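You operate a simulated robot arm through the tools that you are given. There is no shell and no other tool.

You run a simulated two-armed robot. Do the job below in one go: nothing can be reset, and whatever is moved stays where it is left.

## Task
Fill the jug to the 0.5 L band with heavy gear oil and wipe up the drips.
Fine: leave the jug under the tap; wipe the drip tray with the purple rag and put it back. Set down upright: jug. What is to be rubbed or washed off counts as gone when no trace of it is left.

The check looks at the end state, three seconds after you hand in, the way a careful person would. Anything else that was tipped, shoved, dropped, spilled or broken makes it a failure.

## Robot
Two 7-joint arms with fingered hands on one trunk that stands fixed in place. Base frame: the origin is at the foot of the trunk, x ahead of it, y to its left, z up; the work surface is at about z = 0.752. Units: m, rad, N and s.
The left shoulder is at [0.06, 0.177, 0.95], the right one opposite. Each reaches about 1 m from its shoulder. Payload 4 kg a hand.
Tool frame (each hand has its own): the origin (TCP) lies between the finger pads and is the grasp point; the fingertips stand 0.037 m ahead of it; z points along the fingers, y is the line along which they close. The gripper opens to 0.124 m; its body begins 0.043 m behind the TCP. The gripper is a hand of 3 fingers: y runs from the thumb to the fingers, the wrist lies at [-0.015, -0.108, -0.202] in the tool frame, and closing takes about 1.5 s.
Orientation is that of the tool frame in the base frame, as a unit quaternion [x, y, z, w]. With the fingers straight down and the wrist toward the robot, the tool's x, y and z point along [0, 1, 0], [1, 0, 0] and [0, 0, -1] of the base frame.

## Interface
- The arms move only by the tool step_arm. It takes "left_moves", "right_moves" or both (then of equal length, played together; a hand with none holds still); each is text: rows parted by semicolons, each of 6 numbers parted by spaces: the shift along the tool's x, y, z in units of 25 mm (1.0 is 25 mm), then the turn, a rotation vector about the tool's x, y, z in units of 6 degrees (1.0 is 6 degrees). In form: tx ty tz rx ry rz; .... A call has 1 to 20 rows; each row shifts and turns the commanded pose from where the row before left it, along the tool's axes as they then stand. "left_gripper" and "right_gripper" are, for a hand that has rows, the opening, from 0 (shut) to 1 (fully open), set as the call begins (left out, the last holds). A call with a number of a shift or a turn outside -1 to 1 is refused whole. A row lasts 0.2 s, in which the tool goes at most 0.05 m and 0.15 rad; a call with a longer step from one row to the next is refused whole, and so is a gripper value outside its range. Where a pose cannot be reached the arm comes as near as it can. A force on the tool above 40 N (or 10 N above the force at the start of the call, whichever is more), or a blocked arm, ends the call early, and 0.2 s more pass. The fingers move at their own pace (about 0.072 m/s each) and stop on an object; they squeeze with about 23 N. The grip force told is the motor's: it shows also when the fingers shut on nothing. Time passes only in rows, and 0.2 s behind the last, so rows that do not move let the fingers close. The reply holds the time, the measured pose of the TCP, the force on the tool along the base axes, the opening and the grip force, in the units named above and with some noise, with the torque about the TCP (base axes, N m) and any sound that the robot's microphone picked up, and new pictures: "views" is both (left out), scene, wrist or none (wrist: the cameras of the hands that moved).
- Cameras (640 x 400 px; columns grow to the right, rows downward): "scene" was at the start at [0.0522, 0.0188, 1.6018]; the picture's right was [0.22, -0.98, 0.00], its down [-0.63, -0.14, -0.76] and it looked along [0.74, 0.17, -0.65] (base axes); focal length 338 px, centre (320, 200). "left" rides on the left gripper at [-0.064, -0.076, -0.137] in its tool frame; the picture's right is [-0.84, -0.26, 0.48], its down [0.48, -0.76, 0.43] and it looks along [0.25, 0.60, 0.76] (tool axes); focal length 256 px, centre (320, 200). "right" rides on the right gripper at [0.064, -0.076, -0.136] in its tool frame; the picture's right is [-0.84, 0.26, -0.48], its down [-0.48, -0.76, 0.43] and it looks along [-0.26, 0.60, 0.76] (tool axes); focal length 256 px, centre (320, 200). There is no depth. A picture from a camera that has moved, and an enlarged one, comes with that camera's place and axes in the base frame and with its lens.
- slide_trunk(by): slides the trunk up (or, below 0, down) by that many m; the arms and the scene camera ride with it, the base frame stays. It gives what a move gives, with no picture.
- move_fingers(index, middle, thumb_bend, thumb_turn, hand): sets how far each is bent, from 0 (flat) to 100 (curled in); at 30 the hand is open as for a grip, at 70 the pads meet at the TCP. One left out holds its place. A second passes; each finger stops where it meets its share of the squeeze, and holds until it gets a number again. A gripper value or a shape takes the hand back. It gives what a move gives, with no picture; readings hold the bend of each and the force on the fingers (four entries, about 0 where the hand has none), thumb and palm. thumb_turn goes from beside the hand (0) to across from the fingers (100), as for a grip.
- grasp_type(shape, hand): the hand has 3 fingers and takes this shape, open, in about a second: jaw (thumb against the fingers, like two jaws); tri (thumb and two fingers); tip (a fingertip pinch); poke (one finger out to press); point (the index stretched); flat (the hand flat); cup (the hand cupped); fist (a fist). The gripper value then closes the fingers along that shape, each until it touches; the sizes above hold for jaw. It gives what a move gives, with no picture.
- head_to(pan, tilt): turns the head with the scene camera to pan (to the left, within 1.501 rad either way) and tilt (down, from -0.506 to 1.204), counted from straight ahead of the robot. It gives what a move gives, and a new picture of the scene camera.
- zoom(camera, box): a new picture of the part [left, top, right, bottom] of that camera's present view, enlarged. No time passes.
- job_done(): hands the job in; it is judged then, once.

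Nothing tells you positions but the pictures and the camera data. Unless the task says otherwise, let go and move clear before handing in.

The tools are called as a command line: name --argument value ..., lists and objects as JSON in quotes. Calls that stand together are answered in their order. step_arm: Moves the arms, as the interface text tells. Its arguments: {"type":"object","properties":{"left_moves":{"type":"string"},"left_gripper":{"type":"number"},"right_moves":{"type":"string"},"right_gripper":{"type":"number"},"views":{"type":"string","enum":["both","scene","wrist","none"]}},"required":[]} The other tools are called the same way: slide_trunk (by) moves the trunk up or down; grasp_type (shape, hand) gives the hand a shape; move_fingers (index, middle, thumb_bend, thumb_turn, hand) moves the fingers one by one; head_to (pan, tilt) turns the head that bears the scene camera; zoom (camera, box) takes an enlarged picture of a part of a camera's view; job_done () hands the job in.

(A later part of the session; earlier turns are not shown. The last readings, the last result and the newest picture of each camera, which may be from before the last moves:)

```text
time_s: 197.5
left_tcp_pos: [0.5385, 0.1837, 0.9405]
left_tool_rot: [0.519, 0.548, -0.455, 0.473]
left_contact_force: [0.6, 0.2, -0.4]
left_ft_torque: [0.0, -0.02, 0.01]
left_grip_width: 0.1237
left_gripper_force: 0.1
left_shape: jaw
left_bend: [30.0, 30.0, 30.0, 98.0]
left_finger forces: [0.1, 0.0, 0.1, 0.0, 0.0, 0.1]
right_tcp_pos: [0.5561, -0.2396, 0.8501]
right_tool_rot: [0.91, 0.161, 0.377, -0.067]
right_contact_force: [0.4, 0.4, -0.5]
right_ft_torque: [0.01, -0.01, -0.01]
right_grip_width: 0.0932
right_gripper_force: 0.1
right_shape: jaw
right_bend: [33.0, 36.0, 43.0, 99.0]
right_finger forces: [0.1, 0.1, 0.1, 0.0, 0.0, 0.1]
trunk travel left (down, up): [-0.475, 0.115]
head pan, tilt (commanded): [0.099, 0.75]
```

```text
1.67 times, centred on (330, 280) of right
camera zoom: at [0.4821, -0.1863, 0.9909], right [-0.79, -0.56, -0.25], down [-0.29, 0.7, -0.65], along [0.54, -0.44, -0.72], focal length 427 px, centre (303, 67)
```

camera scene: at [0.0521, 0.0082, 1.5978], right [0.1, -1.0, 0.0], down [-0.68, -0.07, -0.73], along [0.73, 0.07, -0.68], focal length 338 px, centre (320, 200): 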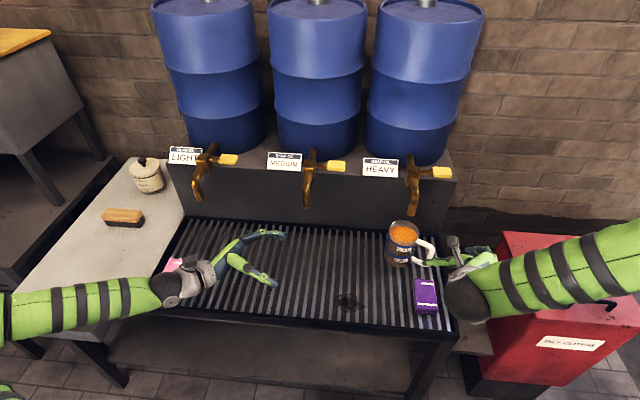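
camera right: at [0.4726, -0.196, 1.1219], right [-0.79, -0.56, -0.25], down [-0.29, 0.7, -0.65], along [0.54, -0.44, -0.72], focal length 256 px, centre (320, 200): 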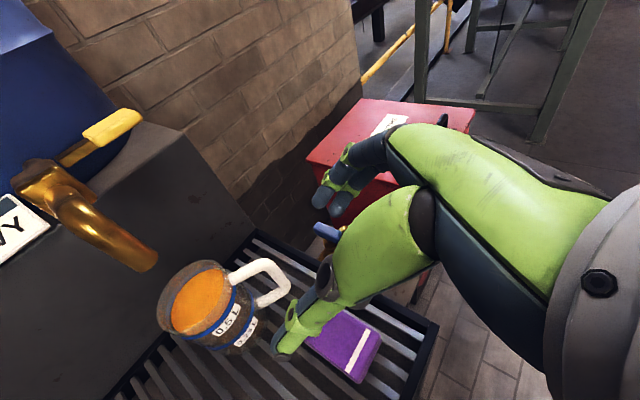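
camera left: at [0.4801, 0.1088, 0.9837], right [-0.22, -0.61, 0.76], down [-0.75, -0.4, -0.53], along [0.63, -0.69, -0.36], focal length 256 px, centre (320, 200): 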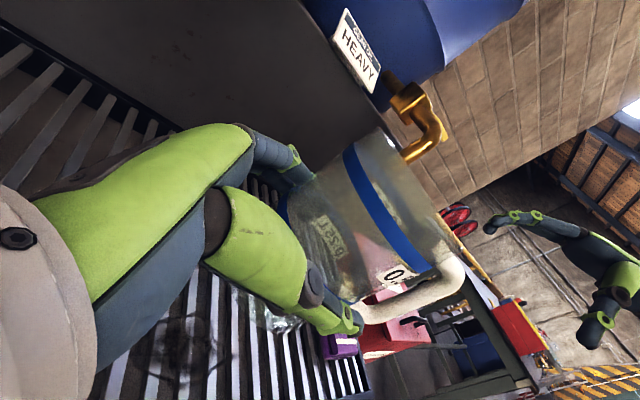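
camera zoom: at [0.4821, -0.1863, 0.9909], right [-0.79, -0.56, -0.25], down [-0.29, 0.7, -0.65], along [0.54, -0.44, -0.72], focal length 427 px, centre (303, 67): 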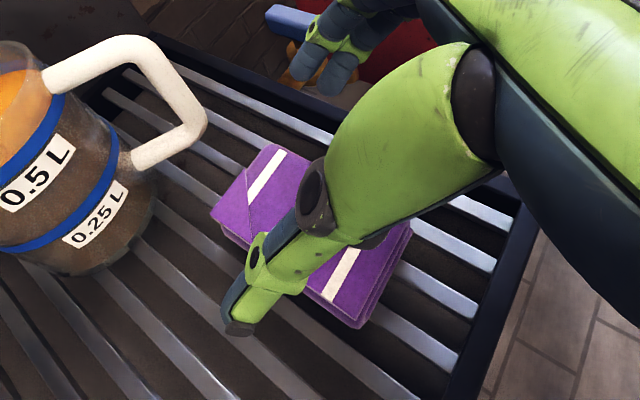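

I'll narrow the opening a little so the outer fingers clear the tray frame, and go down beside the rag.

step_arm --right_moves "0 -0.12 0 0 0 0;0 0 0 0 0 0;-0.36 0 0.39 0 0 0;-0.36 0 0.39 0 0 0;-0.36 0 0.39 0 0 0;-0.15 0 0.16 0 0 0;0 0 0 0 0 0" --right_gripper 0.65 --views "none"

zoom --camera "scene" --box '[370, 230, 490, 330]'

zoom --camera "right" --box '[200, 160, 460, 400]'

```text
time_s: 199.1
left_tcp_pos: [0.5389, 0.1837, 0.941]
left_tool_rot: [0.519, 0.547, -0.456, 0.472]
left_contact_force: [-0.3, 0.0, -0.7]
left_ft_torque: [-0.03, -0.01, -0.01]
left_grip_width: 0.1238
left_gripper_force: 0.1
left_shape: jaw
left_bend: [30.0, 30.0, 30.0, 98.0]
left_finger forces: [0.0, 0.0, 0.0, 0.1, 0.1, 0.1]
right_tcp_pos: [0.5571, -0.2362, 0.8049]
right_tool_rot: [0.909, 0.162, 0.377, -0.067]
right_contact_force: [-0.1, 0.1, -0.5]
right_ft_torque: [0.01, -0.02, 0.01]
right_grip_width: 0.0812
right_gripper_force: 0.1
right_shape: jaw
right_bend: [36.0, 40.0, 52.0, 99.0]
right_finger forces: [0.1, 0.0, 0.0, 0.2, 0.0, 0.0]
trunk travel left (down, up): [-0.475, 0.115]
head pan, tilt (commanded): [0.099, 0.75]
```

```text
4.00 times, centred on (430, 280) of scene
camera zoom: at [0.052, 0.0083, 1.5978], right [0.1, -1.0, 0.0], down [-0.68, -0.07, -0.73], along [0.73, 0.07, -0.68], focal length 1354 px, centre (-120, -120)
```

zoom: 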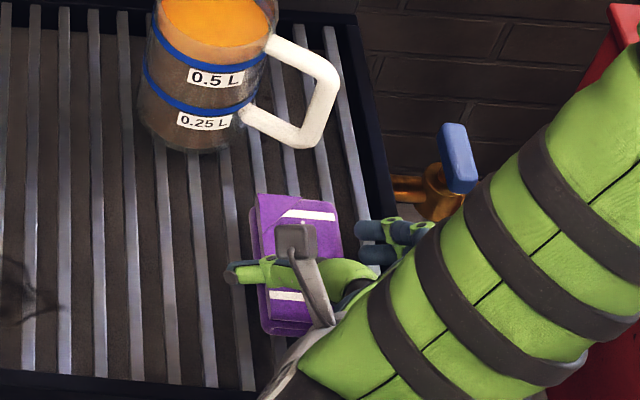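

```text
1.67 times, centred on (330, 280) of right
camera zoom: at [0.4828, -0.1823, 0.946], right [-0.79, -0.56, -0.25], down [-0.29, 0.7, -0.65], along [0.54, -0.44, -0.72], focal length 427 px, centre (303, 67)
```

zoom: 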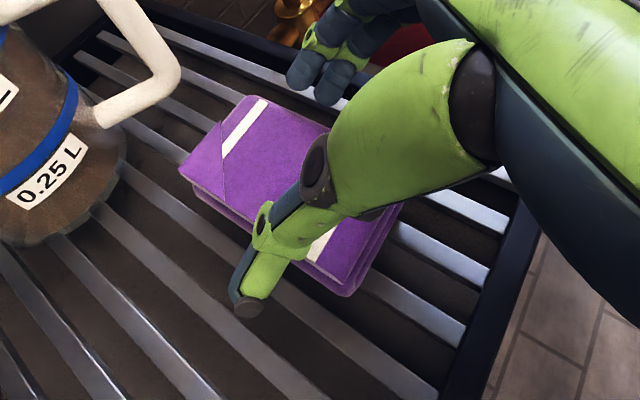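

The thumb is beside the rag's left edge and the fingers on its right. I'll go down 7 mm more and then close.

step_arm --right_moves "-0.1 0 0.1 0 0 0;-0.1 0 0.1 0 0 0;0 0 0 0 0 0" --right_gripper 0.65 --views "none"

step_arm --right_moves "0 0 0 0 0 0;0 0 0 0 0 0;0 0 0 0 0 0;0 0 0 0 0 0;0 0 0 0 0 0;0 0 0 0 0 0" --right_gripper 0.2 --views "none"

zoom --camera "scene" --box '[370, 230, 490, 330]'

zoom --camera "right" --box '[200, 160, 460, 400]'

```text
time_s: 199.9
left_tcp_pos: [0.5384, 0.1834, 0.9412]
left_tool_rot: [0.519, 0.548, -0.455, 0.472]
left_contact_force: [-0.9, 0.9, 0.8]
left_ft_torque: [-0.01, 0.02, 0.0]
left_grip_width: 0.1237
left_gripper_force: 0.1
left_shape: jaw
left_bend: [30.0, 30.0, 30.0, 98.0]
left_finger forces: [0.0, 0.0, 0.0, 0.1, 0.1, 0.1]
right_tcp_pos: [0.5567, -0.2354, 0.7968]
right_tool_rot: [0.91, 0.161, 0.376, -0.067]
right_contact_force: [0.7, 1.1, -0.5]
right_ft_torque: [-0.03, -0.02, -0.02]
right_grip_width: 0.0808
right_gripper_force: 0.1
right_shape: jaw
right_bend: [36.0, 40.0, 52.0, 99.0]
right_finger forces: [0.1, 0.1, 0.1, 0.0, 0.2, 0.0]
trunk travel left (down, up): [-0.475, 0.115]
head pan, tilt (commanded): [0.099, 0.75]
```

```text
time_s: 201.3
left_tcp_pos: [0.5388, 0.183, 0.9413]
left_tool_rot: [0.519, 0.548, -0.456, 0.472]
left_contact_force: [-0.6, -0.7, -0.5]
left_ft_torque: [0.03, 0.01, 0.01]
left_grip_width: 0.1237
left_gripper_force: 0.1
left_shape: jaw
left_bend: [30.0, 30.0, 30.0, 98.0]
left_finger forces: [0.0, 0.1, 0.0, 0.0, 0.0, 0.0]
right_tcp_pos: [0.5576, -0.2349, 0.7982]
right_tool_rot: [0.91, 0.162, 0.376, -0.067]
right_contact_force: [0.8, -0.9, 7.0]
right_ft_torque: [0.19, -0.1, -0.08]
right_grip_width: 0.0648
right_gripper_force: 23.0
right_shape: jaw
right_bend: [40.0, 46.0, 55.0, 98.0]
right_finger forces: [12.4, 7.6, 0.0, 0.1, 18.8, 0.1]
trunk travel left (down, up): [-0.475, 0.115]
head pan, tilt (commanded): [0.099, 0.75]
```

```text
4.00 times, centred on (430, 280) of scene
camera zoom: at [0.0517, 0.0085, 1.5978], right [0.1, -1.0, 0.0], down [-0.68, -0.07, -0.73], along [0.73, 0.07, -0.68], focal length 1354 px, centre (-120, -120)
```

zoom: 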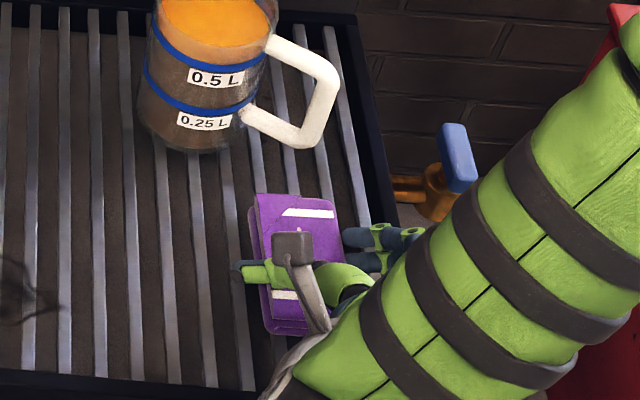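

```text
1.67 times, centred on (330, 280) of right
camera zoom: at [0.4827, -0.1817, 0.9392], right [-0.79, -0.56, -0.25], down [-0.29, 0.7, -0.65], along [0.54, -0.44, -0.72], focal length 427 px, centre (303, 67)
```

zoom: 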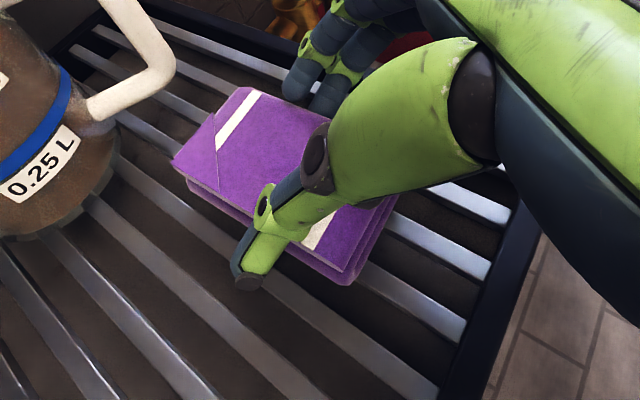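

The rag is gripped at 0.065 with about 19 N. I'll lift 30 mm and check that it comes along; I have this exact pose noted for putting it back.

step_arm --right_moves "0.28 0 -0.28 0 0 0;0.28 0 -0.28 0 0 0;0.28 0 -0.28 0 0 0;0 0 0 0 0 0" --views "none"

zoom --camera "scene" --box '[370, 230, 490, 330]'

zoom --camera "right" --box '[200, 160, 460, 400]'

```text
time_s: 202.3
left_tcp_pos: [0.5387, 0.1855, 0.9411]
left_tool_rot: [0.519, 0.548, -0.454, 0.473]
left_contact_force: [0.0, 0.3, 0.0]
left_ft_torque: [0.03, 0.0, -0.02]
left_grip_width: 0.1237
left_gripper_force: 0.0
left_shape: jaw
left_bend: [30.0, 30.0, 30.0, 98.0]
left_finger forces: [0.0, 0.0, 0.0, 0.0, 0.0, 0.1]
right_tcp_pos: [0.5572, -0.2351, 0.8283]
right_tool_rot: [0.91, 0.161, 0.376, -0.067]
right_contact_force: [0.5, 0.9, 0.4]
right_ft_torque: [0.0, 0.02, 0.02]
right_grip_width: 0.0376
right_gripper_force: 23.1
right_shape: jaw
right_bend: [50.0, 52.0, 62.0, 100.0]
right_finger forces: [0.0, 0.1, 0.1, 0.0, 0.1, 0.1]
trunk travel left (down, up): [-0.475, 0.115]
head pan, tilt (commanded): [0.099, 0.75]
```

```text
4.00 times, centred on (430, 280) of scene
camera zoom: at [0.052, 0.0083, 1.5978], right [0.1, -1.0, 0.0], down [-0.68, -0.07, -0.73], along [0.73, 0.07, -0.68], focal length 1354 px, centre (-120, -120)
```

zoom: 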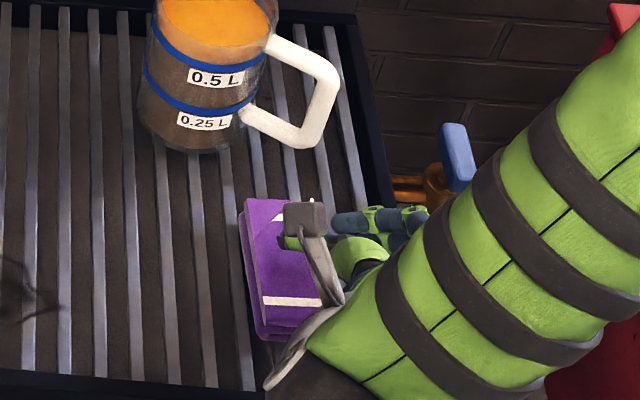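

```text
1.67 times, centred on (330, 280) of right
camera zoom: at [0.4825, -0.1823, 0.9679], right [-0.79, -0.56, -0.25], down [-0.29, 0.7, -0.65], along [0.54, -0.44, -0.72], focal length 427 px, centre (303, 67)
```

zoom: 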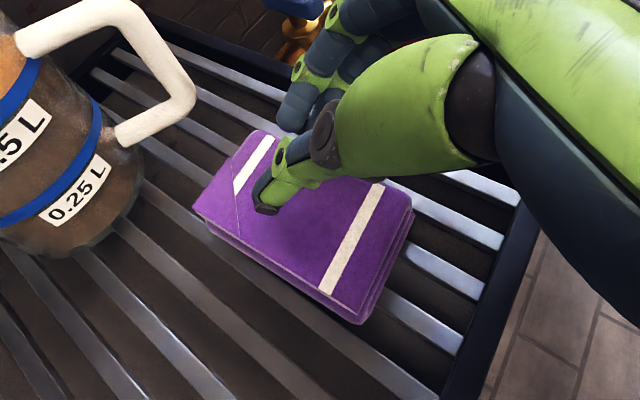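

The fingertips slipped off the rag's upper edge, so the grip was too high. The rag only shifted about 1 cm. I'll open, re-centre, and go lower; then I'll slide the rag along the tray instead of lifting it.

step_arm --right_moves "0.1 0 -0.1 0 0 0;0 -0.2 0 0 0 0;0 -0.2 0 0 0 0;-0.2 0 0.2 0 0 0;-0.28 0 0.28 0 0 0;-0.28 0 0.28 0 0 0;-0.2 0 0.2 0 0 0;-0.12 0 0.12 0 0 0;0 0 0 0 0 0" --right_gripper 0.68 --views "none"

zoom --camera "scene" --box '[370, 230, 490, 330]'

zoom --camera "right" --box '[200, 160, 460, 400]'

```text
time_s: 204.3
left_tcp_pos: [0.5397, 0.184, 0.9417]
left_tool_rot: [0.519, 0.548, -0.455, 0.473]
left_contact_force: [0.0, -1.4, -0.6]
left_ft_torque: [-0.03, -0.03, -0.03]
left_grip_width: 0.1235
left_gripper_force: 0.0
left_shape: jaw
left_bend: [30.0, 30.0, 30.0, 98.0]
left_finger forces: [0.1, 0.0, 0.1, 0.0, 0.0, 0.0]
right_tcp_pos: [0.5548, -0.2268, 0.7933]
right_tool_rot: [0.91, 0.16, 0.377, -0.067]
right_contact_force: [0.3, 0.2, 1.7]
right_ft_torque: [-0.01, -0.02, 0.02]
right_grip_width: 0.084
right_gripper_force: 0.1
right_shape: jaw
right_bend: [36.0, 39.0, 51.0, 99.0]
right_finger forces: [0.1, 0.0, 0.0, 0.0, 0.6, 0.0]
trunk travel left (down, up): [-0.475, 0.115]
head pan, tilt (commanded): [0.099, 0.75]
```

```text
4.00 times, centred on (430, 280) of scene
camera zoom: at [0.052, 0.0083, 1.5978], right [0.1, -1.0, 0.0], down [-0.68, -0.07, -0.73], along [0.73, 0.07, -0.68], focal length 1354 px, centre (-120, -120)
```

zoom: 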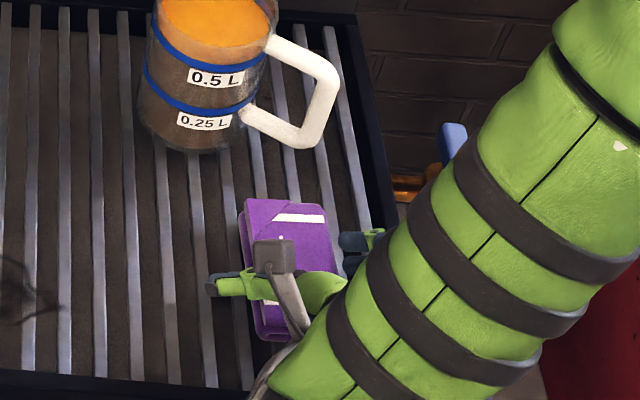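

```text
1.67 times, centred on (330, 280) of right
camera zoom: at [0.4799, -0.1726, 0.9344], right [-0.79, -0.56, -0.25], down [-0.29, 0.7, -0.65], along [0.54, -0.44, -0.72], focal length 427 px, centre (303, 67)
```

zoom: 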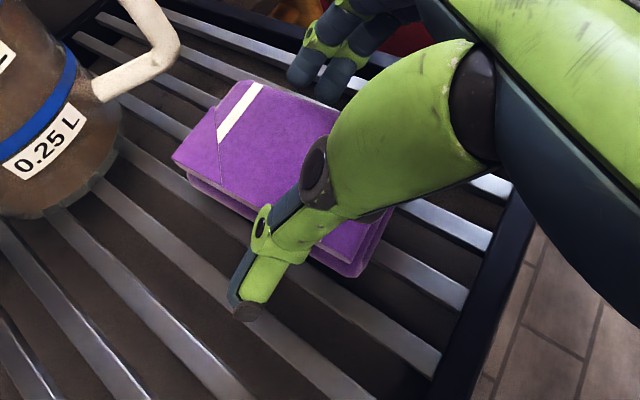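

The fingertips are right down at tray level on both sides. Closing on the rag.

step_arm --right_moves "0 0 0 0 0 0;0 0 0 0 0 0;0 0 0 0 0 0;0 0 0 0 0 0;0 0 0 0 0 0;0 0 0 0 0 0" --right_gripper 0.2 --views "none"

zoom --camera "right" --box '[200, 160, 460, 400]'

```text
time_s: 205.7
left_tcp_pos: [0.5389, 0.1842, 0.9403]
left_tool_rot: [0.519, 0.548, -0.455, 0.473]
left_contact_force: [-0.1, -0.1, 0.5]
left_ft_torque: [-0.01, 0.02, 0.01]
left_grip_width: 0.1237
left_gripper_force: 0.0
left_shape: jaw
left_bend: [30.0, 30.0, 30.0, 98.0]
left_finger forces: [0.0, 0.0, 0.0, 0.0, 0.0, 0.0]
right_tcp_pos: [0.5541, -0.2264, 0.793]
right_tool_rot: [0.909, 0.161, 0.377, -0.067]
right_contact_force: [0.1, 0.3, 4.8]
right_ft_torque: [0.09, -0.04, -0.04]
right_grip_width: 0.0695
right_gripper_force: 23.2
right_shape: jaw
right_bend: [39.0, 45.0, 54.0, 99.0]
right_finger forces: [12.8, 7.8, 0.0, 0.1, 20.0, 0.1]
trunk travel left (down, up): [-0.475, 0.115]
head pan, tilt (commanded): [0.099, 0.75]
```

```text
1.67 times, centred on (330, 280) of right
camera zoom: at [0.4798, -0.1725, 0.9346], right [-0.79, -0.56, -0.25], down [-0.29, 0.7, -0.65], along [0.54, -0.44, -0.72], focal length 427 px, centre (303, 67)
```

zoom: 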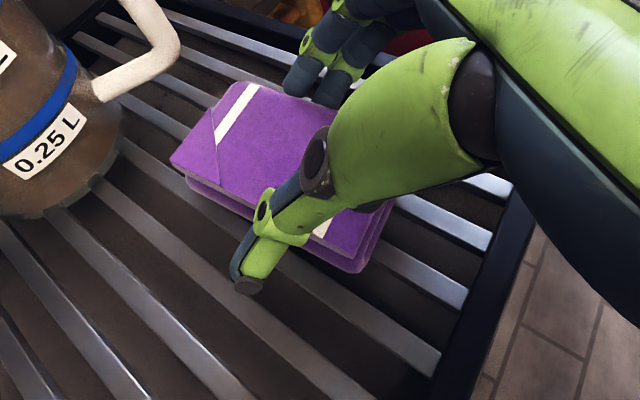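

The grip is lower this time (0.0695). I'll lift gently by 10 mm to test the hold.

step_arm --right_moves "0.09 0 -0.09 0 0 0;0.1 0 -0.1 0 0 0;0.1 0 -0.1 0 0 0;0 0 0 0 0 0" --views "none"

zoom --camera "right" --box '[200, 160, 460, 400]'

```text
time_s: 206.7
left_tcp_pos: [0.5376, 0.1832, 0.9416]
left_tool_rot: [0.52, 0.547, -0.455, 0.473]
left_contact_force: [0.5, -0.1, -0.2]
left_ft_torque: [0.0, 0.01, 0.01]
left_grip_width: 0.1237
left_gripper_force: 0.1
left_shape: jaw
left_bend: [30.0, 30.0, 30.0, 98.0]
left_finger forces: [0.0, 0.0, 0.0, 0.1, 0.0, 0.0]
right_tcp_pos: [0.5535, -0.2256, 0.8037]
right_tool_rot: [0.909, 0.161, 0.378, -0.067]
right_contact_force: [-0.2, 0.4, 2.0]
right_ft_torque: [0.06, -0.01, 0.01]
right_grip_width: 0.0619
right_gripper_force: 22.8
right_shape: jaw
right_bend: [42.0, 46.0, 56.0, 99.0]
right_finger forces: [8.7, 6.3, 0.0, 0.1, 12.8, 0.0]
trunk travel left (down, up): [-0.475, 0.115]
head pan, tilt (commanded): [0.099, 0.75]
```

```text
1.67 times, centred on (330, 280) of right
camera zoom: at [0.4798, -0.1722, 0.9445], right [-0.79, -0.56, -0.25], down [-0.29, 0.7, -0.65], along [0.54, -0.44, -0.72], focal length 427 px, centre (303, 67)
```

zoom: 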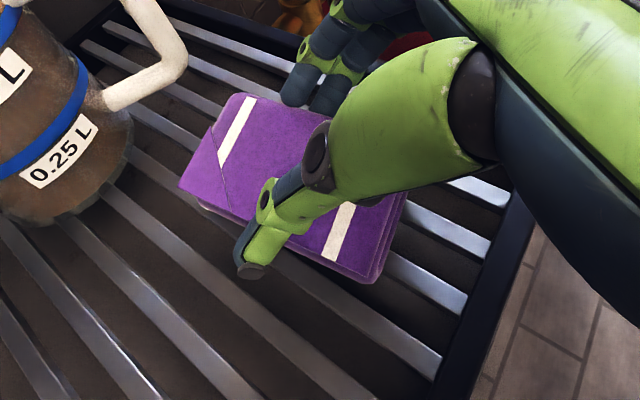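

zoom --camera "scene" --box '[390, 260, 460, 330]'

head_to --pan -0.3 --tilt 0.85

```text
5.71 times, centred on (425, 295) of scene
camera zoom: at [0.052, 0.0084, 1.5978], right [0.1, -1.0, 0.0], down [-0.68, -0.07, -0.73], along [0.73, 0.07, -0.68], focal length 1934 px, centre (-280, -343)
```

zoom: 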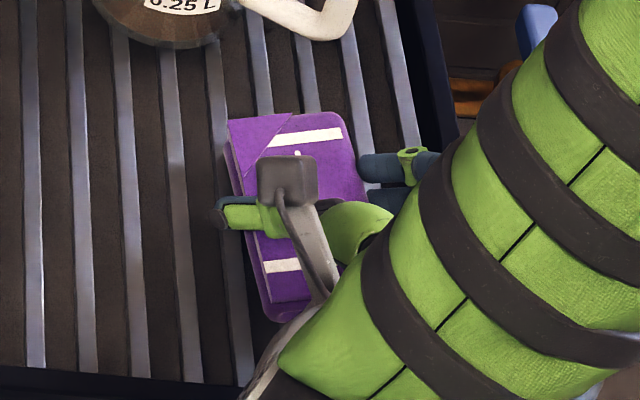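

```text
time_s: 207.6
left_tcp_pos: [0.5385, 0.1844, 0.9413]
left_tool_rot: [0.519, 0.548, -0.454, 0.473]
left_contact_force: [-0.5, 0.1, -0.1]
left_ft_torque: [0.01, -0.01, -0.02]
left_grip_width: 0.1237
left_gripper_force: 0.0
left_shape: jaw
left_bend: [30.0, 30.0, 30.0, 98.0]
left_finger forces: [0.0, 0.1, 0.0, 0.1, 0.0, 0.0]
right_tcp_pos: [0.5538, -0.2255, 0.8037]
right_tool_rot: [0.909, 0.161, 0.378, -0.067]
right_contact_force: [0.4, 0.7, 3.2]
right_ft_torque: [0.11, -0.04, -0.02]
right_grip_width: 0.0616
right_gripper_force: 22.8
right_shape: jaw
right_bend: [42.0, 46.0, 56.0, 99.0]
right_finger forces: [8.7, 6.3, 0.0, 0.0, 12.8, 0.0]
trunk travel left (down, up): [-0.475, 0.115]
head pan, tilt (commanded): [-0.3, 0.85]
camera scene: at [0.0442, -0.0229, 1.5898], right [-0.29, -0.96, 0.0], down [-0.72, 0.22, -0.66], along [0.63, -0.19, -0.75], focal length 338 px, centre (320, 200)
```

scene: 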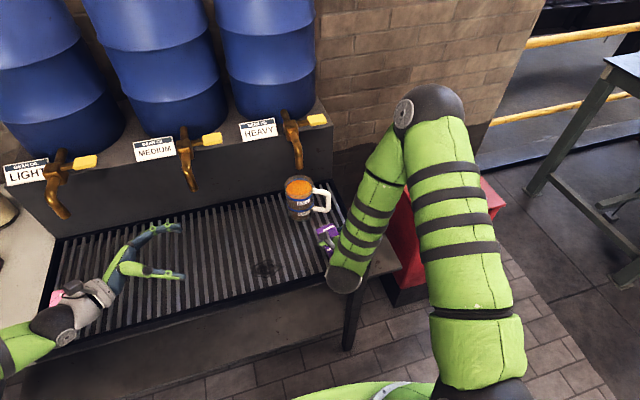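

The hold is still weak for lifting, but dragging along the tray only needs the side squeeze, and dragging is wiping anyway. I'll open, go back down to tray level, and close again.

step_arm --right_moves "0 0 0 0 0 0;0 0 0 0 0 0;-0.15 0 0.15 0 0 0;-0.15 0 0.15 0 0 0;-0.04 0 0.04 0 0 0;0 0 0 0 0 0" --right_gripper 0.68 --views "none"

step_arm --right_moves "0 0 0 0 0 0;0 0 0 0 0 0;0 0 0 0 0 0;0 0 0 0 0 0;0 0 0 0 0 0;0 0 0 0 0 0" --right_gripper 0.3 --views "wrist"

zoom --camera "right" --box '[200, 160, 460, 400]'

```text
time_s: 208.9
left_tcp_pos: [0.5392, 0.1838, 0.941]
left_tool_rot: [0.519, 0.548, -0.455, 0.473]
left_contact_force: [0.7, 0.6, 0.2]
left_ft_torque: [-0.02, 0.04, 0.01]
left_grip_width: 0.1238
left_gripper_force: 0.1
left_shape: jaw
left_bend: [30.0, 30.0, 30.0, 98.0]
left_finger forces: [0.1, 0.0, 0.0, 0.0, 0.0, 0.0]
right_tcp_pos: [0.5528, -0.2248, 0.7917]
right_tool_rot: [0.91, 0.161, 0.377, -0.068]
right_contact_force: [-0.8, 0.1, 2.2]
right_ft_torque: [0.1, 0.03, -0.02]
right_grip_width: 0.0842
right_gripper_force: 0.1
right_shape: jaw
right_bend: [36.0, 39.0, 51.0, 98.0]
right_finger forces: [0.0, 0.0, 0.1, 0.0, 2.0, 0.0]
trunk travel left (down, up): [-0.475, 0.115]
head pan, tilt (commanded): [-0.3, 0.85]
```

```text
time_s: 210.3
left_tcp_pos: [0.5378, 0.1846, 0.9413]
left_tool_rot: [0.519, 0.548, -0.455, 0.473]
left_contact_force: [0.6, -0.3, -0.1]
left_ft_torque: [-0.02, 0.02, -0.01]
left_grip_width: 0.1241
left_gripper_force: 0.0
left_shape: jaw
left_bend: [30.0, 30.0, 30.0, 98.0]
left_finger forces: [0.1, 0.0, 0.0, 0.0, 0.1, 0.1]
right_tcp_pos: [0.5532, -0.2256, 0.7909]
right_tool_rot: [0.909, 0.161, 0.378, -0.067]
right_contact_force: [0.2, -0.5, 8.7]
right_ft_torque: [0.08, -0.11, -0.12]
right_grip_width: 0.0694
right_gripper_force: 23.3
right_shape: jaw
right_bend: [39.0, 44.0, 54.0, 98.0]
right_finger forces: [13.9, 7.7, 0.1, 0.0, 22.7, 0.0]
trunk travel left (down, up): [-0.475, 0.115]
head pan, tilt (commanded): [-0.3, 0.85]
camera right: at [0.4791, -0.1715, 0.9323], right [-0.79, -0.56, -0.25], down [-0.29, 0.7, -0.65], along [0.54, -0.44, -0.72], focal length 256 px, centre (320, 200)
```

right: 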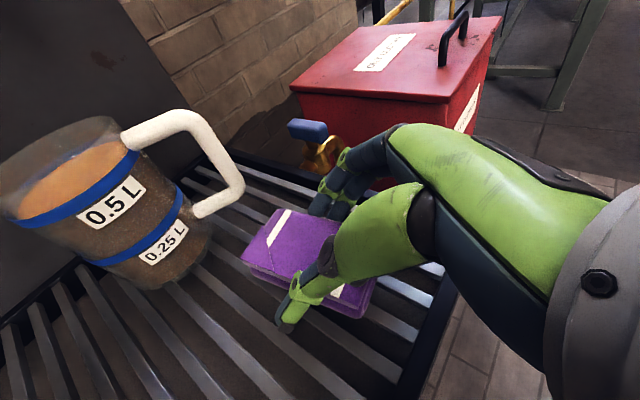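

```text
1.67 times, centred on (330, 280) of right
camera zoom: at [0.4791, -0.1715, 0.9323], right [-0.79, -0.56, -0.25], down [-0.29, 0.7, -0.65], along [0.54, -0.44, -0.72], focal length 427 px, centre (303, 67)
```

zoom: 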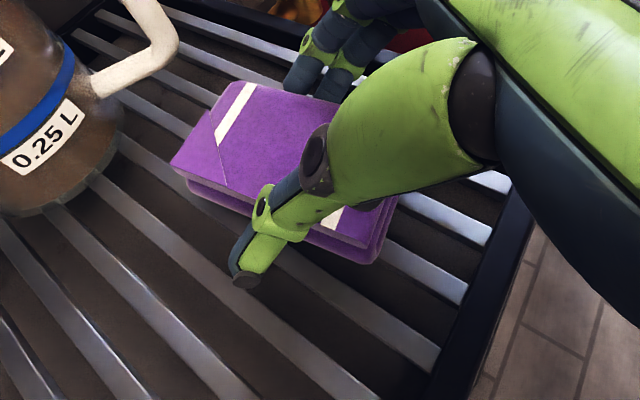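

Good squeeze at tray level (22 N). I'll turn the hand in place, pivoting about the rag, and see whether the rag turns along with it.

step_arm --right_moves "0 0.105 0 0.7066 0 -0.7056;0 0.105 0 0.7066 0 -0.7056;0 0.105 0 0.7066 0 -0.7056;0 0.105 0 0.7066 0 -0.7056;0 0.105 0 0.7066 0 -0.7056;0 0 0 0 0 0" --views "both"

zoom --camera "right" --box '[200, 160, 460, 400]'

```text
time_s: 211.8
left_tcp_pos: [0.5379, 0.1847, 0.9417]
left_tool_rot: [0.52, 0.547, -0.454, 0.473]
left_contact_force: [1.0, -1.1, -0.3]
left_ft_torque: [0.0, -0.02, 0.02]
left_grip_width: 0.1237
left_gripper_force: 0.1
left_shape: jaw
left_bend: [30.0, 30.0, 30.0, 98.0]
left_finger forces: [0.1, 0.0, 0.0, 0.0, 0.0, 0.1]
right_tcp_pos: [0.5603, -0.2369, 0.7904]
right_tool_rot: [0.837, 0.392, 0.347, -0.162]
right_contact_force: [0.3, -0.5, 9.2]
right_ft_torque: [0.05, -0.07, -0.24]
right_grip_width: 0.0693
right_gripper_force: 23.2
right_shape: jaw
right_bend: [39.0, 44.0, 55.0, 98.0]
right_finger forces: [14.2, 7.8, 0.1, 0.0, 22.9, 0.1]
trunk travel left (down, up): [-0.475, 0.115]
head pan, tilt (commanded): [-0.3, 0.85]
camera scene: at [0.0436, -0.0229, 1.5898], right [-0.3, -0.96, 0.0], down [-0.72, 0.22, -0.66], along [0.63, -0.2, -0.75], focal length 338 px, centre (320, 200)
camera right: at [0.4691, -0.2279, 0.9321], right [-0.4, -0.88, -0.25], down [-0.6, 0.46, -0.65], along [0.69, -0.11, -0.72], focal length 256 px, centre (320, 200)
```

scene: 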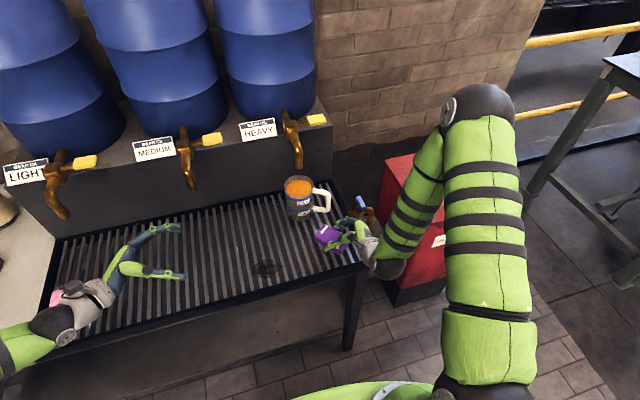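
right: 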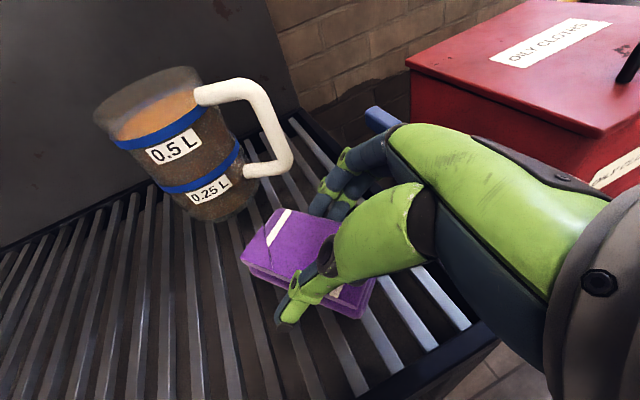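

```text
1.67 times, centred on (330, 280) of right
camera zoom: at [0.4691, -0.2279, 0.9321], right [-0.4, -0.88, -0.25], down [-0.6, 0.46, -0.65], along [0.69, -0.11, -0.72], focal length 427 px, centre (303, 67)
```

zoom: 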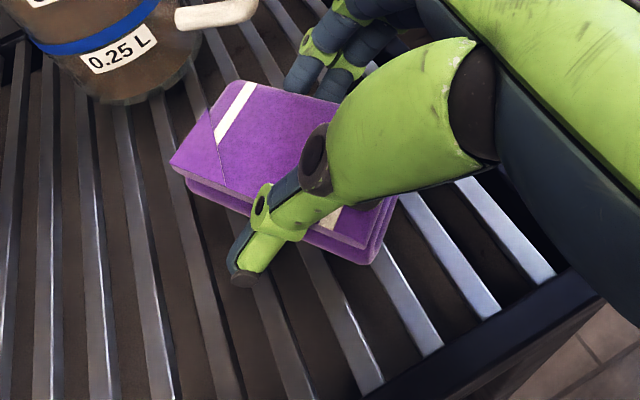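

The rag turns with the hand. I'll finish the turn so the hand points left.

step_arm --right_moves "0 0.105 0 0.7066 0 -0.7056;0 0.105 0 0.7066 0 -0.7056;0 0.105 0 0.7066 0 -0.7056;0 0.105 0 0.7066 0 -0.7056;0 0.105 0 0.7066 0 -0.7056;0 0.105 0 0.7066 0 -0.7056;0 0.07 0 0.47 0 -0.47;0 0 0 0 0 0" --views "both"

zoom --camera "right" --box '[200, 160, 460, 400]'

zoom --camera "scene" --box '[230, 180, 390, 290]'

```text
time_s: 213.6
left_tcp_pos: [0.5386, 0.1847, 0.9414]
left_tool_rot: [0.519, 0.548, -0.455, 0.473]
left_contact_force: [-0.2, -0.8, 0.5]
left_ft_torque: [0.01, 0.01, 0.0]
left_grip_width: 0.1235
left_gripper_force: 0.0
left_shape: jaw
left_bend: [30.0, 30.0, 30.0, 98.0]
left_finger forces: [0.0, 0.0, 0.1, 0.0, 0.1, 0.0]
right_tcp_pos: [0.5758, -0.2449, 0.792]
right_tool_rot: [0.654, 0.653, 0.271, -0.271]
right_contact_force: [-0.4, 1.9, 5.6]
right_ft_torque: [0.05, 0.1, -0.12]
right_grip_width: 0.0687
right_gripper_force: 22.9
right_shape: jaw
right_bend: [39.0, 44.0, 55.0, 98.0]
right_finger forces: [13.8, 7.6, 0.0, 0.0, 21.9, 0.1]
trunk travel left (down, up): [-0.475, 0.115]
head pan, tilt (commanded): [-0.3, 0.85]
camera scene: at [0.0439, -0.0228, 1.5898], right [-0.3, -0.96, 0.0], down [-0.72, 0.22, -0.66], along [0.63, -0.2, -0.75], focal length 338 px, centre (320, 200)
camera right: at [0.5006, -0.2952, 0.9326], right [0.26, -0.93, -0.25], down [-0.76, -0.03, -0.65], along [0.6, 0.36, -0.72], focal length 256 px, centre (320, 200)
```

scene: 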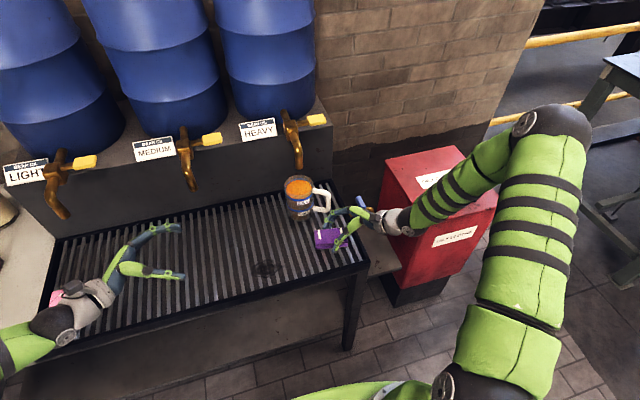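
right: 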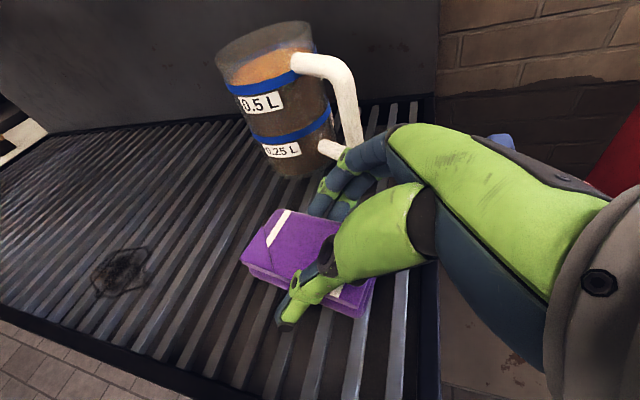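

```text
1.67 times, centred on (330, 280) of right
camera zoom: at [0.5006, -0.2952, 0.9326], right [0.26, -0.93, -0.25], down [-0.76, -0.03, -0.65], along [0.6, 0.36, -0.72], focal length 427 px, centre (303, 67)
```

zoom: 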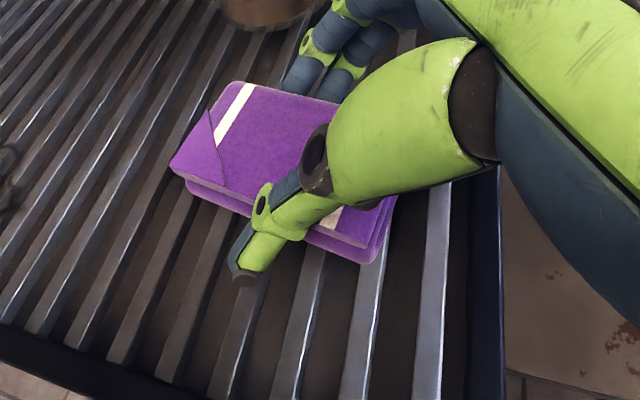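

```text
3.64 times, centred on (310, 235) of scene
camera zoom: at [0.0439, -0.0228, 1.5898], right [-0.3, -0.96, 0.0], down [-0.72, 0.22, -0.66], along [0.63, -0.2, -0.75], focal length 1231 px, centre (356, 73)
```

zoom: 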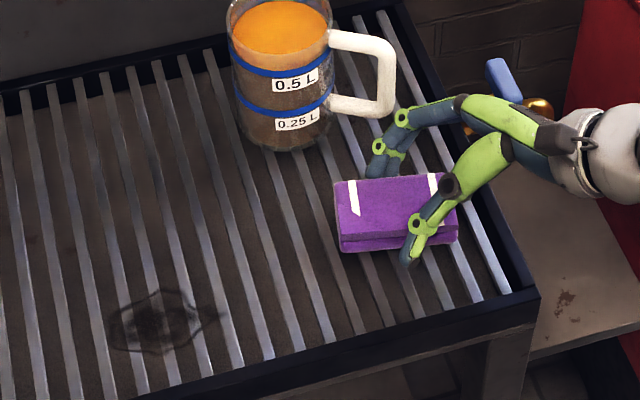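

The rag is now lengthwise across the tray and firmly held. I'll start dragging it left toward the stain, checking that it follows.

step_arm --right_moves "0.04 0 -0.04 0 0 0;0.4 -0.06 0.4 0 0 0;0.5 -0.1 0.5 0 0 0;0.5 -0.1 0.5 0 0 0;0 0 0 0 0 0" --views "none"

zoom --camera "scene" --box '[230, 180, 390, 290]'

```text
time_s: 214.8
left_tcp_pos: [0.5386, 0.1847, 0.9421]
left_tool_rot: [0.519, 0.548, -0.455, 0.473]
left_contact_force: [1.0, 0.5, 0.1]
left_ft_torque: [0.01, 0.01, -0.02]
left_grip_width: 0.1239
left_gripper_force: 0.0
left_shape: jaw
left_bend: [30.0, 30.0, 30.0, 98.0]
left_finger forces: [0.1, 0.0, 0.0, 0.0, 0.0, 0.0]
right_tcp_pos: [0.5699, -0.1938, 0.7935]
right_tool_rot: [0.654, 0.653, 0.27, -0.27]
right_contact_force: [0.2, -0.2, 0.9]
right_ft_torque: [-0.05, 0.1, 0.02]
right_grip_width: 0.068
right_gripper_force: 22.8
right_shape: jaw
right_bend: [40.0, 44.0, 55.0, 100.0]
right_finger forces: [13.0, 8.3, 0.1, 0.1, 19.4, 0.0]
trunk travel left (down, up): [-0.475, 0.115]
head pan, tilt (commanded): [-0.3, 0.85]
```

```text
3.64 times, centred on (310, 235) of scene
camera zoom: at [0.0443, -0.0231, 1.5898], right [-0.3, -0.96, 0.0], down [-0.72, 0.22, -0.66], along [0.63, -0.2, -0.75], focal length 1231 px, centre (356, 73)
```

zoom: 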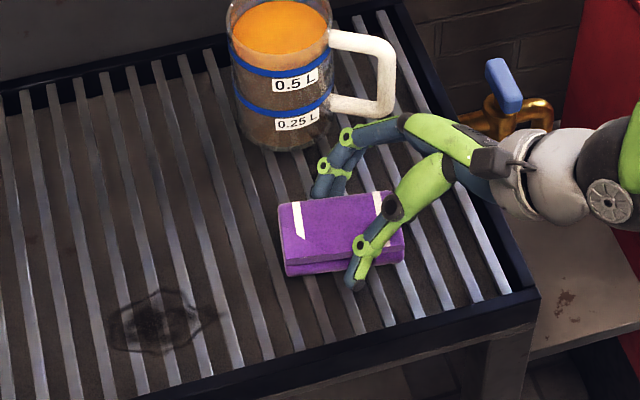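

It follows nicely. Continuing to the stain.

step_arm --right_moves "0.5 -0.13 0.5 0 0 0;0.6 -0.137 0.6 0 0 0;0.6 -0.137 0.6 0 0 0;0.6 -0.137 0.6 0 0 0;0.6 -0.137 0.6 0 0 0;0.6 -0.137 0.6 0 0 0;0.5 -0.13 0.5 0 0 0;0 0 0 0 0 0" --views "both"

zoom --camera "scene" --box '[230, 180, 390, 290]'

```text
time_s: 216.6
left_tcp_pos: [0.5378, 0.1833, 0.9418]
left_tool_rot: [0.519, 0.548, -0.455, 0.473]
left_contact_force: [-0.2, -1.1, 0.2]
left_ft_torque: [0.02, 0.01, 0.0]
left_grip_width: 0.1236
left_gripper_force: 0.1
left_shape: jaw
left_bend: [30.0, 30.0, 30.0, 98.0]
left_finger forces: [0.0, 0.0, 0.0, 0.1, 0.0, 0.1]
right_tcp_pos: [0.5454, -0.052, 0.7923]
right_tool_rot: [0.654, 0.653, 0.27, -0.271]
right_contact_force: [-1.3, -2.7, 5.7]
right_ft_torque: [0.04, 0.14, 0.09]
right_grip_width: 0.068
right_gripper_force: 22.9
right_shape: jaw
right_bend: [40.0, 44.0, 55.0, 99.0]
right_finger forces: [13.1, 7.4, 0.0, 0.0, 21.8, 0.0]
trunk travel left (down, up): [-0.475, 0.115]
head pan, tilt (commanded): [-0.3, 0.85]
camera scene: at [0.044, -0.0231, 1.5897], right [-0.3, -0.96, 0.0], down [-0.72, 0.22, -0.66], along [0.63, -0.2, -0.75], focal length 338 px, centre (320, 200)
camera right: at [0.4704, -0.1046, 0.9337], right [0.26, -0.93, -0.25], down [-0.76, -0.03, -0.65], along [0.6, 0.36, -0.72], focal length 256 px, centre (320, 200)
```

scene: 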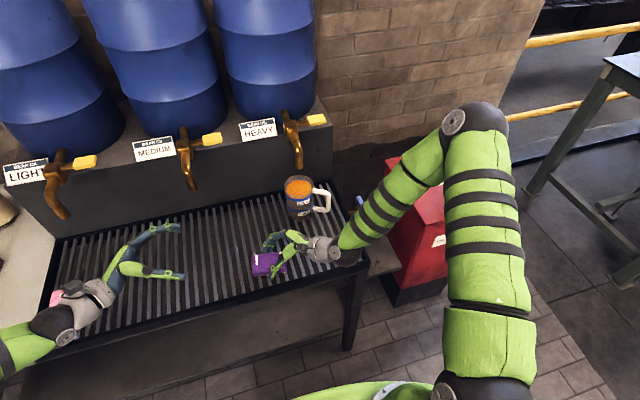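
right: 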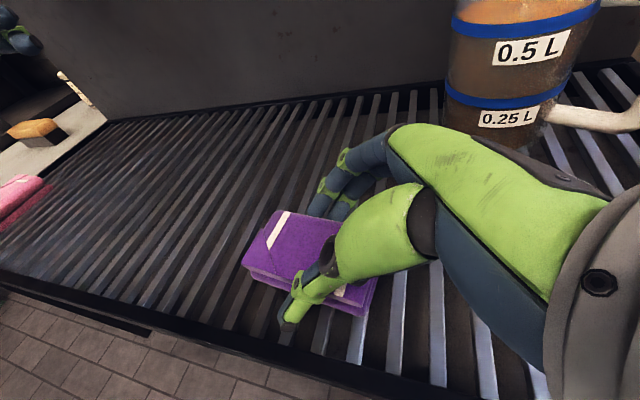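

```text
3.64 times, centred on (310, 235) of scene
camera zoom: at [0.044, -0.0231, 1.5897], right [-0.3, -0.96, 0.0], down [-0.72, 0.22, -0.66], along [0.63, -0.2, -0.75], focal length 1231 px, centre (356, 73)
```

zoom: 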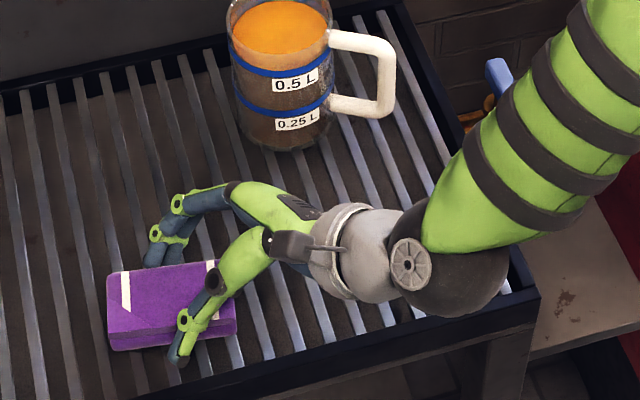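

The rag covers the stain. I'll rub left and right over it, then inspect.

step_arm --right_moves "0.5 0 0.5 0 0 0;0.5 0 0.5 0 0 0;-0.5 0 -0.5 0 0 0;-0.5 0 -0.5 0 0 0;-0.5 0 -0.5 0 0 0;-0.5 0 -0.5 0 0 0;0.5 0 0.5 0 0 0;0.5 0 0.5 0 0 0;0.5 0 0.5 0 0 0;0.5 0 0.5 0 0 0;-0.5 0 -0.5 0 0 0;-0.5 0 -0.5 0 0 0;-0.5 0 -0.5 0 0 0;-0.5 0 -0.5 0 0 0;-0.5 0 -0.5 0 0 0;-0.5 0 -0.5 0 0 0;-0.5 0 -0.5 0 0 0;0 0 0 0 0 0" --views "none"

zoom --camera "scene" --box '[230, 180, 390, 290]'

```text
time_s: 220.3
left_tcp_pos: [0.5387, 0.1841, 0.9408]
left_tool_rot: [0.519, 0.548, -0.455, 0.472]
left_contact_force: [-0.8, 0.0, 0.5]
left_ft_torque: [0.03, 0.02, -0.02]
left_grip_width: 0.1237
left_gripper_force: 0.0
left_shape: jaw
left_bend: [30.0, 30.0, 30.0, 98.0]
left_finger forces: [0.0, 0.1, 0.0, 0.1, 0.0, 0.0]
right_tcp_pos: [0.5452, -0.1402, 0.7932]
right_tool_rot: [0.653, 0.653, 0.271, -0.271]
right_contact_force: [0.6, 1.6, 2.4]
right_ft_torque: [0.03, 0.06, -0.04]
right_grip_width: 0.0678
right_gripper_force: 23.3
right_shape: jaw
right_bend: [40.0, 44.0, 55.0, 98.0]
right_finger forces: [13.4, 7.3, 0.0, 0.1, 20.0, 0.0]
trunk travel left (down, up): [-0.475, 0.115]
head pan, tilt (commanded): [-0.3, 0.85]
```

```text
3.64 times, centred on (310, 235) of scene
camera zoom: at [0.044, -0.0231, 1.5898], right [-0.3, -0.96, 0.0], down [-0.72, 0.22, -0.66], along [0.63, -0.2, -0.75], focal length 1231 px, centre (356, 73)
```

zoom: 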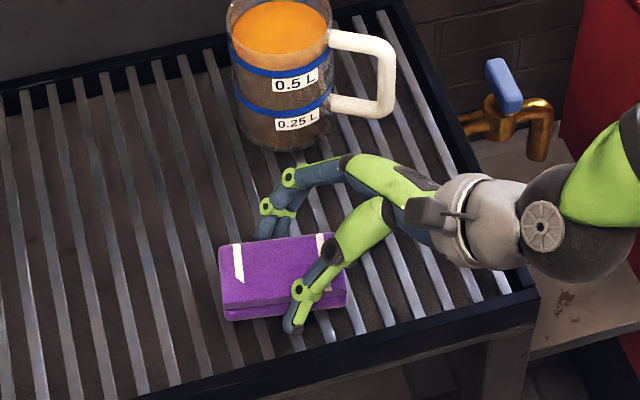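

The stain looks gone. I'll zoom in closely for any residue.

zoom --camera "scene" --box '[220, 235, 300, 295]'

zoom --camera "right" --box '[60, 140, 320, 360]'

```text
6.67 times, centred on (260, 265) of scene
camera zoom: at [0.044, -0.0231, 1.5898], right [-0.3, -0.96, 0.0], down [-0.72, 0.22, -0.66], along [0.63, -0.2, -0.75], focal length 2257 px, centre (720, -233)
```

zoom: 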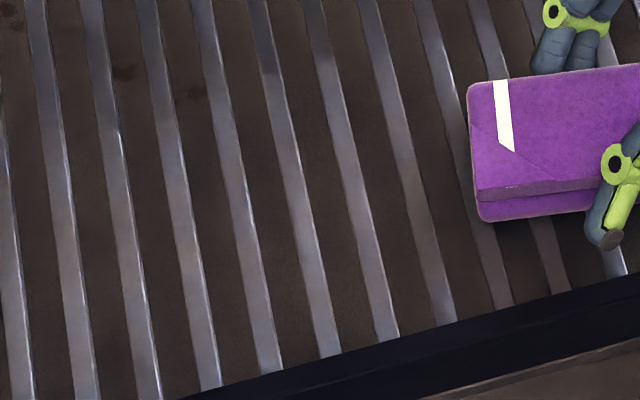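

```text
1.82 times, centred on (190, 250) of right
camera zoom: at [0.4695, -0.1922, 0.9339], right [0.26, -0.93, -0.25], down [-0.76, -0.03, -0.65], along [0.6, 0.36, -0.72], focal length 465 px, centre (556, 109)
```

zoom: 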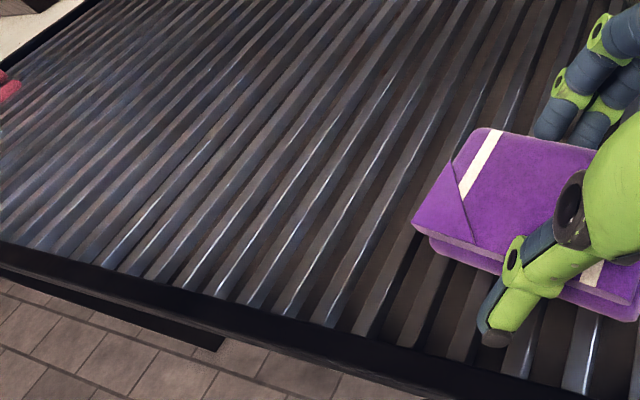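

The stain is completely gone; the small reddish flecks are old rust that was in the first pictures too. I'll drag the rag back to its original place along the same path.

step_arm --right_moves "-0.537 0.22 -0.537 0 0 0;-0.537 0.22 -0.537 0 0 0;-0.537 0.22 -0.537 0 0 0;-0.537 0.22 -0.537 0 0 0;-0.537 0.22 -0.537 0 0 0;-0.537 0.22 -0.537 0 0 0;0 0 0 0 0 0" --views "none"

zoom --camera "scene" --box '[230, 180, 390, 290]'

```text
time_s: 221.9
left_tcp_pos: [0.538, 0.1842, 0.9417]
left_tool_rot: [0.519, 0.547, -0.455, 0.473]
left_contact_force: [0.0, -0.2, 0.0]
left_ft_torque: [-0.02, -0.05, -0.01]
left_grip_width: 0.1239
left_gripper_force: 0.2
left_shape: jaw
left_bend: [30.0, 30.0, 30.0, 98.0]
left_finger forces: [0.0, 0.1, 0.0, 0.0, 0.1, 0.0]
right_tcp_pos: [0.5786, -0.2545, 0.7939]
right_tool_rot: [0.654, 0.653, 0.27, -0.271]
right_contact_force: [-0.6, 1.2, 1.6]
right_ft_torque: [0.01, 0.08, 0.0]
right_grip_width: 0.0671
right_gripper_force: 23.4
right_shape: jaw
right_bend: [40.0, 44.0, 55.0, 99.0]
right_finger forces: [12.8, 7.4, 0.0, 0.1, 19.3, 0.0]
trunk travel left (down, up): [-0.475, 0.115]
head pan, tilt (commanded): [-0.3, 0.85]
```

```text
3.64 times, centred on (310, 235) of scene
camera zoom: at [0.0441, -0.0232, 1.5898], right [-0.3, -0.96, 0.0], down [-0.72, 0.22, -0.66], along [0.63, -0.2, -0.75], focal length 1231 px, centre (356, 73)
```

zoom: 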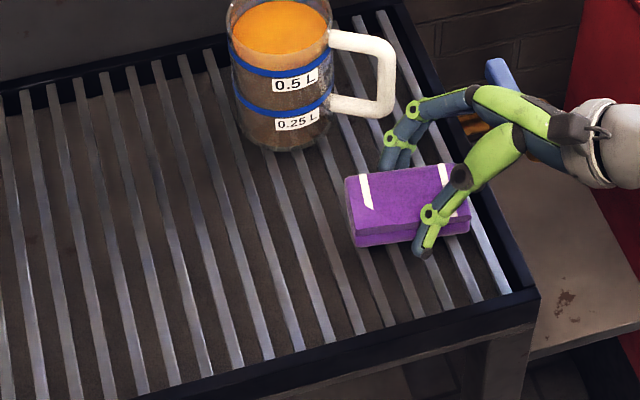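

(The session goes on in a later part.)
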